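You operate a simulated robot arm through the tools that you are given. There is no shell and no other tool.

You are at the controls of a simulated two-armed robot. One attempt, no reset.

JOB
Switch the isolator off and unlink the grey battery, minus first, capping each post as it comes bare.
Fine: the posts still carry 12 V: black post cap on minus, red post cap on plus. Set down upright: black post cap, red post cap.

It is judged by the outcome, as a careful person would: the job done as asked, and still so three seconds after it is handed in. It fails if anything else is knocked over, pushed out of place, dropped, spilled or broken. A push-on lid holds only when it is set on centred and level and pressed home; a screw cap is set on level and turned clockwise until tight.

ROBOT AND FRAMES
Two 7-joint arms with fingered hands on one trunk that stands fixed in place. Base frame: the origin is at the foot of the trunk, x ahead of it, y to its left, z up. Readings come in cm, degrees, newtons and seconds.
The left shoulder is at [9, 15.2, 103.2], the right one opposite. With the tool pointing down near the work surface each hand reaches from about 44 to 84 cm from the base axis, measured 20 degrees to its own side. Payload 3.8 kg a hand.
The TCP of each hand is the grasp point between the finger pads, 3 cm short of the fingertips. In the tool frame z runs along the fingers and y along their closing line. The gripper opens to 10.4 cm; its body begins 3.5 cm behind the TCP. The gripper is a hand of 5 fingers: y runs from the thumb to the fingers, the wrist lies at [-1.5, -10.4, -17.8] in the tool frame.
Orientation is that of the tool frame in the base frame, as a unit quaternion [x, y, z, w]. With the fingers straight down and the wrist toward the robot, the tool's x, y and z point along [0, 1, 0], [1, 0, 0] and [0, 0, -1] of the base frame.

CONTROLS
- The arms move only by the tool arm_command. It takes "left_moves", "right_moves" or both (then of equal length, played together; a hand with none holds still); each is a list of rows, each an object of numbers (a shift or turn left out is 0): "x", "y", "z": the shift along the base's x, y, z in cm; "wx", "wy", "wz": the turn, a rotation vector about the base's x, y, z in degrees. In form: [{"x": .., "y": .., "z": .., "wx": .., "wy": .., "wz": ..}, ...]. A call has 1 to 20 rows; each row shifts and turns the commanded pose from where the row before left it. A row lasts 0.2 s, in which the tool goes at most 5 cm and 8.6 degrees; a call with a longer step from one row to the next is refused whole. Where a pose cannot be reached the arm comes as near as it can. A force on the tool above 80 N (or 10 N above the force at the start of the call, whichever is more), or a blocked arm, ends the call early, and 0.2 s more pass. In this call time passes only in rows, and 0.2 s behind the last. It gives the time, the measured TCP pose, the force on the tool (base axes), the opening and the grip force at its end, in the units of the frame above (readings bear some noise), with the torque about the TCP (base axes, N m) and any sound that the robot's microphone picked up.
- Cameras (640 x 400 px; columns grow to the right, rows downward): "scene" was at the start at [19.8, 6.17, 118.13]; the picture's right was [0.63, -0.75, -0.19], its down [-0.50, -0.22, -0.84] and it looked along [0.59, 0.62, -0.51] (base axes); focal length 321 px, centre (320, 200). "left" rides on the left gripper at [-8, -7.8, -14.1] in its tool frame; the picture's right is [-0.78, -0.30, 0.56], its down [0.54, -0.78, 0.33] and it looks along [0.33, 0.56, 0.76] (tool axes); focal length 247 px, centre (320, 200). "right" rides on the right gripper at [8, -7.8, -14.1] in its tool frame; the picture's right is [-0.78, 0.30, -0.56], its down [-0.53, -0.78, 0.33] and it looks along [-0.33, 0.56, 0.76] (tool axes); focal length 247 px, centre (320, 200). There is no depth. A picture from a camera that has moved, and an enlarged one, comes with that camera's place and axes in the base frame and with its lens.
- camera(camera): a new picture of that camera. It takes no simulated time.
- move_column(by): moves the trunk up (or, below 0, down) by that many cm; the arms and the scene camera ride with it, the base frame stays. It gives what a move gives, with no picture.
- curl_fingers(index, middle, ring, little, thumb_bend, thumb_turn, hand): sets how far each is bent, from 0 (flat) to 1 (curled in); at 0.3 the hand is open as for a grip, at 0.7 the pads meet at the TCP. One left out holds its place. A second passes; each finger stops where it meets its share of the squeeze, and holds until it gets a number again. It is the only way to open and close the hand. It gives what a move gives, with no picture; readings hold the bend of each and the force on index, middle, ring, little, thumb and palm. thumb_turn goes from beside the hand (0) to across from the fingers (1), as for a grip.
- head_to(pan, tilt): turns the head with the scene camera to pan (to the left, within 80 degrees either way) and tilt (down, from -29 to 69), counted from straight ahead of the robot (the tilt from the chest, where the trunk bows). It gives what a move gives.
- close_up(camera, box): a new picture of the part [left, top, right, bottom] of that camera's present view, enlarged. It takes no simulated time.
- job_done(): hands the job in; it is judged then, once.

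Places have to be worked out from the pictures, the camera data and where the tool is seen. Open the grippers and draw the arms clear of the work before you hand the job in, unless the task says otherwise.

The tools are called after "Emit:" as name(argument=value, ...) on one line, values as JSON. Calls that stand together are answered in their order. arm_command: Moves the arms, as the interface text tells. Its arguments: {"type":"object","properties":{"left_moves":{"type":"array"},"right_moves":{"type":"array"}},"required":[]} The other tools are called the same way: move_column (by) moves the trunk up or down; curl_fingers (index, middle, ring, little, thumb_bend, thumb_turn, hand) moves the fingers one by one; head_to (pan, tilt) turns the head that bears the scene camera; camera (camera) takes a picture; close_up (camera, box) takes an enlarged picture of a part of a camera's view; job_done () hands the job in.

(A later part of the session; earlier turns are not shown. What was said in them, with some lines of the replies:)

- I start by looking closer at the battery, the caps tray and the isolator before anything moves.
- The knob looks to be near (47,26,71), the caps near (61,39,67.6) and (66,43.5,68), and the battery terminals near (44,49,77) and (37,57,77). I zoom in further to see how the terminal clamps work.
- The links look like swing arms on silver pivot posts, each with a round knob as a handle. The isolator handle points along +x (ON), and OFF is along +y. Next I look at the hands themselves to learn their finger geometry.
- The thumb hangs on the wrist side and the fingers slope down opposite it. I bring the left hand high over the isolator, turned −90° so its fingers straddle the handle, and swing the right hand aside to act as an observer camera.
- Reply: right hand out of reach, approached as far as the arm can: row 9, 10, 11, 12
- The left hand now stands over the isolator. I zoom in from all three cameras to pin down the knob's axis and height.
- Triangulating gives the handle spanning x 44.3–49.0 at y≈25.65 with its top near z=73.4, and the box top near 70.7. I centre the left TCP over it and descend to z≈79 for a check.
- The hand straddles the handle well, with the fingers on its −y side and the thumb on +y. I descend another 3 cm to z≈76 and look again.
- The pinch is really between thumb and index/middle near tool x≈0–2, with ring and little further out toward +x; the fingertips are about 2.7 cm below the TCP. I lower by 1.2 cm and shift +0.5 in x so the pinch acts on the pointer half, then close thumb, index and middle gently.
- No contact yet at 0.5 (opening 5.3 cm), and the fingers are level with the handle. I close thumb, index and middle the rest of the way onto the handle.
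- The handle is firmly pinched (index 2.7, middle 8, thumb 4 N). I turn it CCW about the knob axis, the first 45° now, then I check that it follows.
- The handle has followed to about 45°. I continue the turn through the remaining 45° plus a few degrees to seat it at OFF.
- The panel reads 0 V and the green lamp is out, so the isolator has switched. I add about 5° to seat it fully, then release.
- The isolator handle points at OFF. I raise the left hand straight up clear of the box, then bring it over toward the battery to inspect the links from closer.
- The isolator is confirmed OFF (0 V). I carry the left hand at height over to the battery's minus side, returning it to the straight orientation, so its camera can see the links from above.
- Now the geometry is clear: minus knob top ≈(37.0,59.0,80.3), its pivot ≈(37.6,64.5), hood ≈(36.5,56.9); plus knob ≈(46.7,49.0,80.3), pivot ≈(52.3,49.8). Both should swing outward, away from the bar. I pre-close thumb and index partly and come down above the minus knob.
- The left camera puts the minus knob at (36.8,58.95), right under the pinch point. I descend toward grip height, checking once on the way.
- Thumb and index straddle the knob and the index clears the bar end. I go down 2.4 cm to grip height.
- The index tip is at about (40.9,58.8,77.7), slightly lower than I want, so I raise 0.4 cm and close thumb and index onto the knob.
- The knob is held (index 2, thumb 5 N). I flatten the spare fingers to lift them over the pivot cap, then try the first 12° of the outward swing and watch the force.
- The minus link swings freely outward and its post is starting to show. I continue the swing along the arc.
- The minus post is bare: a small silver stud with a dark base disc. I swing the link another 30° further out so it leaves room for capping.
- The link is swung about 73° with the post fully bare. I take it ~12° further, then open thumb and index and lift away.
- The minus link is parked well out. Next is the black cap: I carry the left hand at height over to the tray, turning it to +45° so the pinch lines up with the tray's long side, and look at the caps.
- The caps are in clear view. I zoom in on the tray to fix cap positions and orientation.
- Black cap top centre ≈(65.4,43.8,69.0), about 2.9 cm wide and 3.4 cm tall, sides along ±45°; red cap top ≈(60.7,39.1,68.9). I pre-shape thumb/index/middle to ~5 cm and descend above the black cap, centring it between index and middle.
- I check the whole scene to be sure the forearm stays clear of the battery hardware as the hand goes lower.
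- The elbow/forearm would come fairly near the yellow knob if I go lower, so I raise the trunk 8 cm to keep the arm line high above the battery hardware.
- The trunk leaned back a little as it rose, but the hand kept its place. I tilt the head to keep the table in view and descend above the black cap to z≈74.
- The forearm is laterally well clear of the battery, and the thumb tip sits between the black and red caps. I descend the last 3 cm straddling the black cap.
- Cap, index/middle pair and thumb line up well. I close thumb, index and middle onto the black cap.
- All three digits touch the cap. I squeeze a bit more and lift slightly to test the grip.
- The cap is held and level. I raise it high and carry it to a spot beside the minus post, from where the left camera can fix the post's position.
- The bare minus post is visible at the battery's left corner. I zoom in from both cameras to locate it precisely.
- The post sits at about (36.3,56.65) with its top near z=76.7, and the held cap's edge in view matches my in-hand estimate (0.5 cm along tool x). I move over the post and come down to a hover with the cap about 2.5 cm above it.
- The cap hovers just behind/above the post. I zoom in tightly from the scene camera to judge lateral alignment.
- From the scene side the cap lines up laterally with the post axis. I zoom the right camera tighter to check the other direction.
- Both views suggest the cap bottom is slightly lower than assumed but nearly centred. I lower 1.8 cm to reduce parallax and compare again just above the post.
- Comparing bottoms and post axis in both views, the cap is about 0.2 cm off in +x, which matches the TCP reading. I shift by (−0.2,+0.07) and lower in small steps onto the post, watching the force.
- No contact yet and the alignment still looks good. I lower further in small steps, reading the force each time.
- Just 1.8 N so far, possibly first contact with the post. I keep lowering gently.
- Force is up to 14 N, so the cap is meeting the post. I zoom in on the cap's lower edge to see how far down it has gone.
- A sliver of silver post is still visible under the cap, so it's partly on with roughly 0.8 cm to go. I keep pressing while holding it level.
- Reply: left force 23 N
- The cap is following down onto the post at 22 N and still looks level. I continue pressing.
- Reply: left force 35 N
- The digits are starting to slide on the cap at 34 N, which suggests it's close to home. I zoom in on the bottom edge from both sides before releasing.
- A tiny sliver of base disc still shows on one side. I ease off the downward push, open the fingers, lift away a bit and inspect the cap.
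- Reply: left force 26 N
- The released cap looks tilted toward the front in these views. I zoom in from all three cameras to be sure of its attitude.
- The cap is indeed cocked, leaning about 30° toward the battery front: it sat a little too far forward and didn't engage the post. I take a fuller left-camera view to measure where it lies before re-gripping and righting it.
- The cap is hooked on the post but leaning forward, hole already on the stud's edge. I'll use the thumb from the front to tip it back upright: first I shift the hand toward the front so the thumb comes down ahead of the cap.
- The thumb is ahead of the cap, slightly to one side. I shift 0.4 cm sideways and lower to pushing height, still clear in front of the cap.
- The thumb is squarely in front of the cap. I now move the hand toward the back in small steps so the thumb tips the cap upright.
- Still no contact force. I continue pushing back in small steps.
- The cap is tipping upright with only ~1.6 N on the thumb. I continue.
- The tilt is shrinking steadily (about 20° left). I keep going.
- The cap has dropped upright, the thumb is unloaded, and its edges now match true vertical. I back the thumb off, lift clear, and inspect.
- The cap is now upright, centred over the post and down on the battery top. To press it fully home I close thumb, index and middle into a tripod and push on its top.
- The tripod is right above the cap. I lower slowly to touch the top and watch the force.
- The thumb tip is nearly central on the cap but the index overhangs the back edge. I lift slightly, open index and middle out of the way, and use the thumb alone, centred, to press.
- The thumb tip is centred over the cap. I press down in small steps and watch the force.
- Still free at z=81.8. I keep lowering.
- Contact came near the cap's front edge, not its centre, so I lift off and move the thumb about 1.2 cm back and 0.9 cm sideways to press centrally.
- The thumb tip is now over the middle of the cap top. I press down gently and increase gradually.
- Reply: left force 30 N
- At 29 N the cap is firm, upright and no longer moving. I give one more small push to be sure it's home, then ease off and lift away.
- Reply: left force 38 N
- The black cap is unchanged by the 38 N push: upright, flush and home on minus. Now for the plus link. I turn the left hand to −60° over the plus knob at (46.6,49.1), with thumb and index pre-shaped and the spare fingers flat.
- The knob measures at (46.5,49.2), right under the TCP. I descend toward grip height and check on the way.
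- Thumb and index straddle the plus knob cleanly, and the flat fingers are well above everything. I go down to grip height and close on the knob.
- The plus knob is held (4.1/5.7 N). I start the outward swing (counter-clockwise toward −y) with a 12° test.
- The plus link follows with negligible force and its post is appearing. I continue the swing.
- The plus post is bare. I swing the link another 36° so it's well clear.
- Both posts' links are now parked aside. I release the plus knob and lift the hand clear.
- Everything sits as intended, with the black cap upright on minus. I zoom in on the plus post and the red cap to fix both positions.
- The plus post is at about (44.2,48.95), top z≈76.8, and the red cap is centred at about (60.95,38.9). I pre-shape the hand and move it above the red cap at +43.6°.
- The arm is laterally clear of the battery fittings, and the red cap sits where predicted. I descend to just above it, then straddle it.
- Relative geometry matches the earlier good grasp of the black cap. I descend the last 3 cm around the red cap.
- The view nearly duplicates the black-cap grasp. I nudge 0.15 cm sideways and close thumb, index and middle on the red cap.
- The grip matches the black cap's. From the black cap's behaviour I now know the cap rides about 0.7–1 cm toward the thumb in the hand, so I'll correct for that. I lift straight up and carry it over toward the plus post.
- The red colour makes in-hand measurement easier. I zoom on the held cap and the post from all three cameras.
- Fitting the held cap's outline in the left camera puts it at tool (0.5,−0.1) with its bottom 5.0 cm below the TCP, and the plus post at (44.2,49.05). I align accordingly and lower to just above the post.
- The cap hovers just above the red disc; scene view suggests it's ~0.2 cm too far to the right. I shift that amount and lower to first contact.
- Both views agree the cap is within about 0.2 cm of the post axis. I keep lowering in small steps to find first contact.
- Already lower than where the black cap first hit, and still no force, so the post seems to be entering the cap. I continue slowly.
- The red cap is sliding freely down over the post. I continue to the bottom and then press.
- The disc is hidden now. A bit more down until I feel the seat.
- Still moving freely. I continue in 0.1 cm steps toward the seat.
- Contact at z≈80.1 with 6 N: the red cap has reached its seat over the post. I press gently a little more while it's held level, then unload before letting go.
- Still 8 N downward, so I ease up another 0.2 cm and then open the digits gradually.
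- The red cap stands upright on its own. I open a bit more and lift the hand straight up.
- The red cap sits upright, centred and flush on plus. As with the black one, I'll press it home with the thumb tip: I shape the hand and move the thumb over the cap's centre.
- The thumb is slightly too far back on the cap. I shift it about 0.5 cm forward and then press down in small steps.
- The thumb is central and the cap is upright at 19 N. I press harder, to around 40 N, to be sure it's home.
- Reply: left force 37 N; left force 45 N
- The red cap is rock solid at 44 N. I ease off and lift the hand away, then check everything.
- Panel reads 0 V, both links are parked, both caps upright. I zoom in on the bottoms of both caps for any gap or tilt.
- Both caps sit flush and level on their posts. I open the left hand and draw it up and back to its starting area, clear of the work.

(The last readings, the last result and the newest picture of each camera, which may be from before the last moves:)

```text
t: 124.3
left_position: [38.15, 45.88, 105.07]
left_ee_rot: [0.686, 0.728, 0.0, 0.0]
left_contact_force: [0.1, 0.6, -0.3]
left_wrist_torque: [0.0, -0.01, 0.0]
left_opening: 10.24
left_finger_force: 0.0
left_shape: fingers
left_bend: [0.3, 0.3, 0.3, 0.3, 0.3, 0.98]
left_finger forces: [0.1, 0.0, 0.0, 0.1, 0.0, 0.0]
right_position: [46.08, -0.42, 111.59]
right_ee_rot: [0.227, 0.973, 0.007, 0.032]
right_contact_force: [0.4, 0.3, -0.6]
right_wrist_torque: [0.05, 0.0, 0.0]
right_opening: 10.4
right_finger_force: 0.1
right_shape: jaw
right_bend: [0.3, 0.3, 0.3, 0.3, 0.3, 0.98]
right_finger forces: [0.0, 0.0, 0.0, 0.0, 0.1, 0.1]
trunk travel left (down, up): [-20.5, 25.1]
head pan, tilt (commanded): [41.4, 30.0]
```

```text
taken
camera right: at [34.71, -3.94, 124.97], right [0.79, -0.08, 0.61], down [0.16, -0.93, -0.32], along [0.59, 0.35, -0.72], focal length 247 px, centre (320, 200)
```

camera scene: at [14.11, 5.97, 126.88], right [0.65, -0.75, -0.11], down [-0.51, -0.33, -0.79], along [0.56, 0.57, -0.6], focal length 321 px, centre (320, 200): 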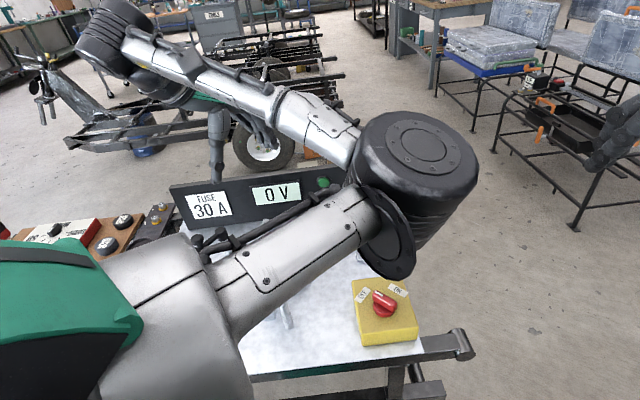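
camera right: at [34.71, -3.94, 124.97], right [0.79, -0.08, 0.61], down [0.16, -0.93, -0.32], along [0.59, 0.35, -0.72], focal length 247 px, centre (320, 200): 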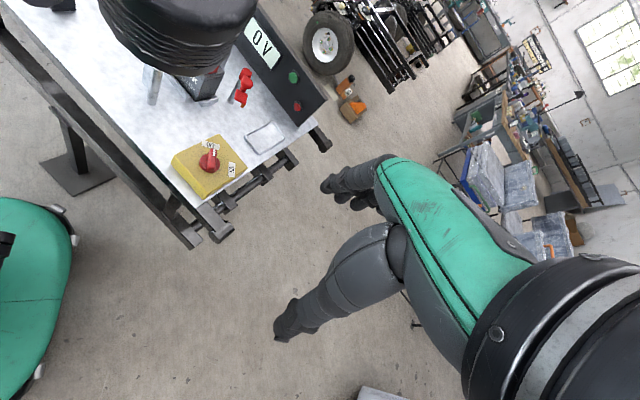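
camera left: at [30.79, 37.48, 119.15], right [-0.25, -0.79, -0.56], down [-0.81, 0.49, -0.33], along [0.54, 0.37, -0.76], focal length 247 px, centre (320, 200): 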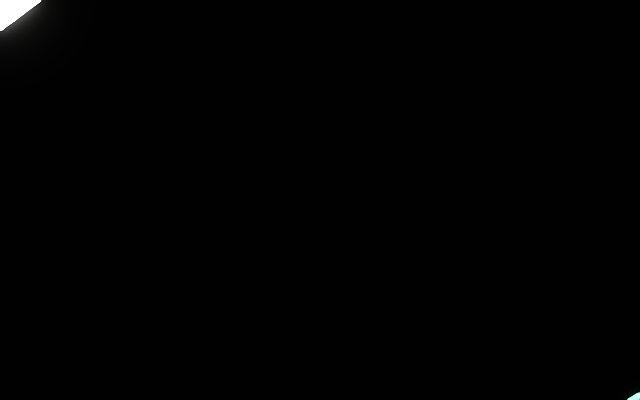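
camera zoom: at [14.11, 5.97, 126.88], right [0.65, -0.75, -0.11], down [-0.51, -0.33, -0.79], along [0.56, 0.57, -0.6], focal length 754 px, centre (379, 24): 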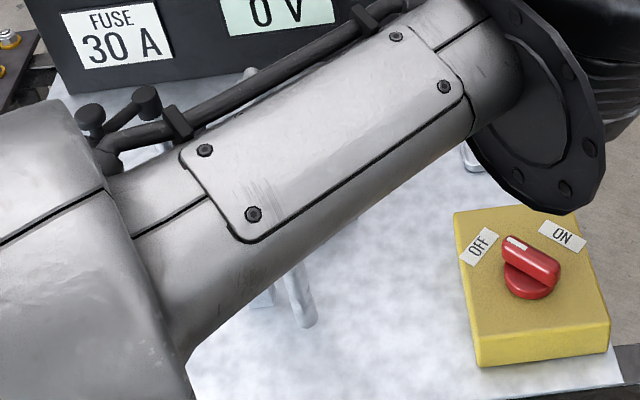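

The elbow has swung across the scene camera's view. I move the left hand outward to the left in small steps to clear the view and verify nothing was touched.

Emit:
arm_command(left_moves=[{"y": 1.5, "z": 0.5}, {"y": 1.5, "z": 0.5}, {"y": 1.5, "z": 0.5}, {"y": 1.5, "z": 0.5}])

Emit:
camera(camera="scene")

Emit:
camera(camera="right")

Emit:
camera(camera="left")

```text
t: 125.3
left_position: [38.16, 52.12, 106.86]
left_ee_rot: [0.687, 0.727, 0.0, 0.001]
left_contact_force: [1.4, 0.1, -0.2]
left_wrist_torque: [0.01, 0.01, 0.01]
left_opening: 10.27
left_finger_force: 0.1
left_shape: fingers
left_bend: [0.3, 0.3, 0.3, 0.3, 0.3, 0.98]
left_finger forces: [0.0, 0.0, 0.0, 0.0, 0.0, 0.1]
right_position: [46.12, -0.45, 111.47]
right_ee_rot: [0.228, 0.973, 0.007, 0.033]
right_contact_force: [-0.4, 0.1, -0.1]
right_wrist_torque: [0.02, 0.0, -0.01]
right_opening: 10.36
right_finger_force: 0.1
right_shape: jaw
right_bend: [0.3, 0.3, 0.3, 0.3, 0.3, 0.98]
right_finger forces: [0.1, 0.0, 0.0, 0.0, 0.0, 0.0]
trunk travel left (down, up): [-20.5, 25.1]
head pan, tilt (commanded): [41.4, 30.0]
```

```text
taken
camera scene: at [14.11, 6.04, 126.88], right [0.65, -0.75, -0.11], down [-0.51, -0.33, -0.79], along [0.56, 0.57, -0.6], focal length 321 px, centre (320, 200)
```

scene: 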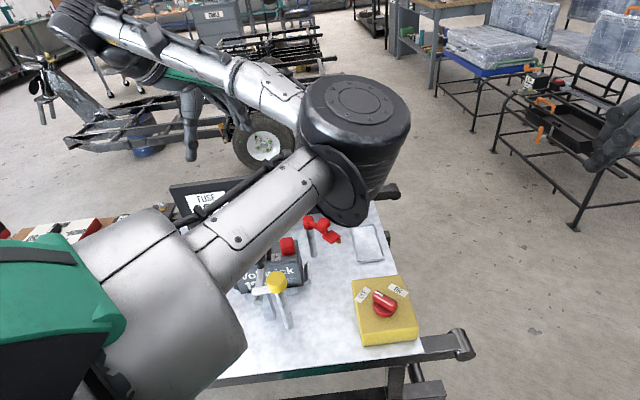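

```text
taken
camera right: at [34.71, -3.87, 124.97], right [0.79, -0.08, 0.61], down [0.16, -0.93, -0.32], along [0.59, 0.35, -0.72], focal length 247 px, centre (320, 200)
```

right: 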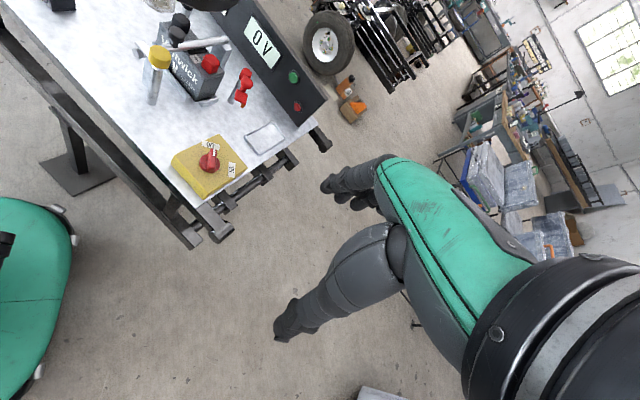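

```text
taken
camera left: at [30.87, 43.59, 121.02], right [-0.25, -0.79, -0.56], down [-0.81, 0.49, -0.33], along [0.54, 0.37, -0.76], focal length 247 px, centre (320, 200)
```

left: 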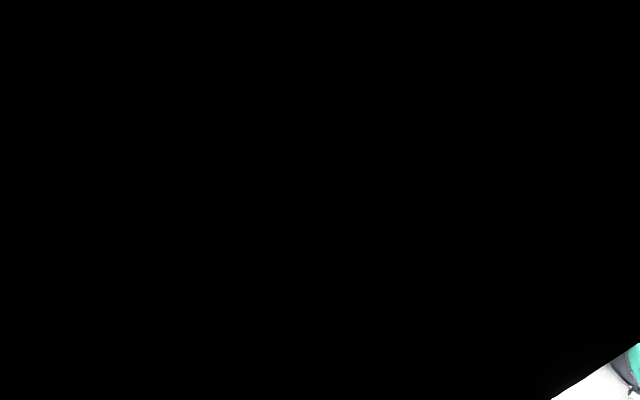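

From the right camera the battery, caps, tray and links all look undisturbed. I move the left hand a little further out and zoom in for a final check.

Emit:
arm_command(left_moves=[{"y": 1.5}, {"y": 1.5}, {"y": 1.5}, {"y": 1.5}])

Emit:
camera(camera="scene")

Emit:
close_up(camera="right", box=[120, 0, 340, 200])

Emit:
close_up(camera="right", box=[150, 0, 250, 90])

```text
t: 126.3
left_position: [38.23, 58.17, 106.8]
left_ee_rot: [0.686, 0.727, -0.001, 0.0]
left_contact_force: [-0.4, 0.4, 0.4]
left_wrist_torque: [-0.05, -0.02, -0.02]
left_opening: 10.3
left_finger_force: 0.1
left_shape: fingers
left_bend: [0.3, 0.3, 0.3, 0.3, 0.3, 0.98]
left_finger forces: [0.0, 0.1, 0.0, 0.0, 0.0, 0.1]
right_position: [46.08, -0.49, 111.52]
right_ee_rot: [0.227, 0.973, 0.007, 0.032]
right_contact_force: [-1.0, -0.2, -1.4]
right_wrist_torque: [-0.04, 0.0, 0.01]
right_opening: 10.35
right_finger_force: 0.0
right_shape: jaw
right_bend: [0.3, 0.3, 0.3, 0.3, 0.3, 0.98]
right_finger forces: [0.0, 0.1, 0.0, 0.0, 0.0, 0.0]
trunk travel left (down, up): [-20.5, 25.1]
head pan, tilt (commanded): [41.4, 30.0]
```

```text
taken
camera scene: at [14.11, 6.06, 126.88], right [0.65, -0.75, -0.11], down [-0.51, -0.33, -0.79], along [0.56, 0.57, -0.6], focal length 321 px, centre (320, 200)
```

scene: 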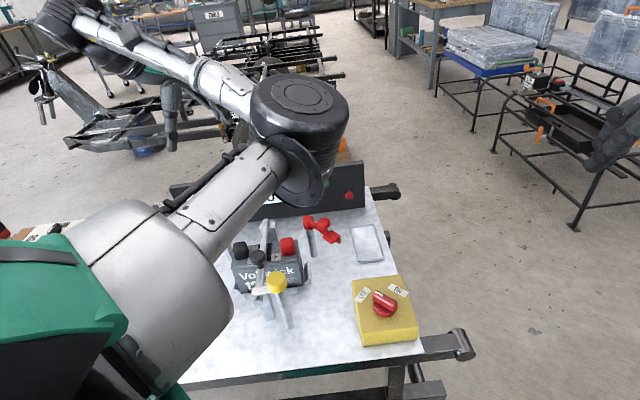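

```text
2.00 times, centred on (230, 100) of right
camera zoom: at [34.71, -3.85, 124.97], right [0.79, -0.08, 0.61], down [0.16, -0.93, -0.32], along [0.59, 0.35, -0.72], focal length 494 px, centre (500, 400)
```

zoom: 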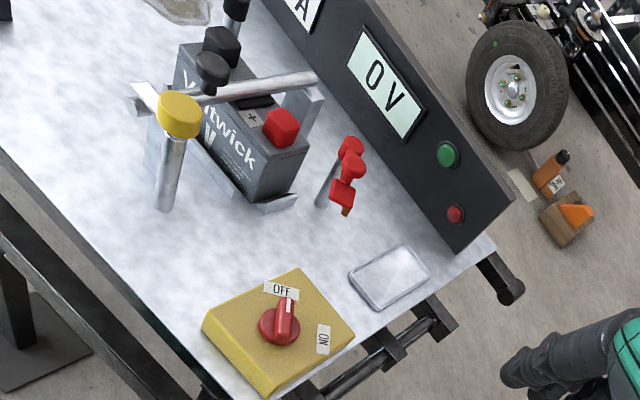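

```text
4.44 times, centred on (200, 45) of right
camera zoom: at [34.71, -3.85, 124.97], right [0.79, -0.08, 0.61], down [0.16, -0.93, -0.32], along [0.59, 0.35, -0.72], focal length 1098 px, centre (853, 889)
```

zoom: 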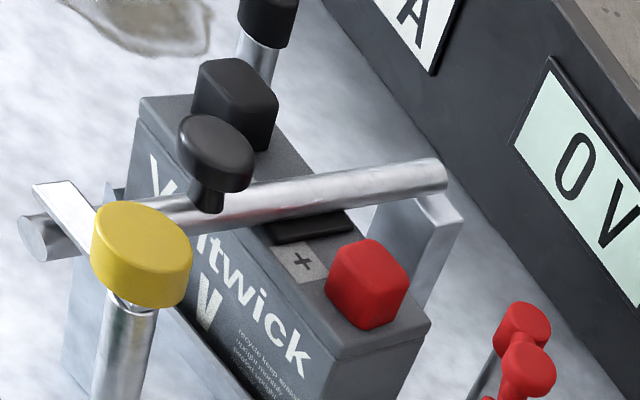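

Isolator is OFF (panel reads 0 V), both links are swung clear, the black cap is on minus and the red cap on plus, both upright and flush. The hands are open and clear of the work, so I hand the job in.

Emit:
job_done()

```text
The job is handed in.
```

The isolator is off, and both battery links are disconnected and swung clear, minus first. The black cap is on minus and the red cap is on plus. The job has been handed in, but I haven't seen the verdict.

- **Isolator:** the handle points to OFF and the panel reads 0 V.
- **Minus post:** I capped this before touching plus. On the first try the black cap tipped forward when I let go of it. I pushed it upright with the thumb, it dropped onto the post, and a 38 N press did not move it further.
- **Plus post:** the red cap slid straight on and held firm under a 44 N press.
- **At hand-in:** both caps looked upright and flush with the battery top. Nothing else in view looked disturbed, though the left arm hid the parked minus link in the last pictures. Both hands were open and clear of the bench.
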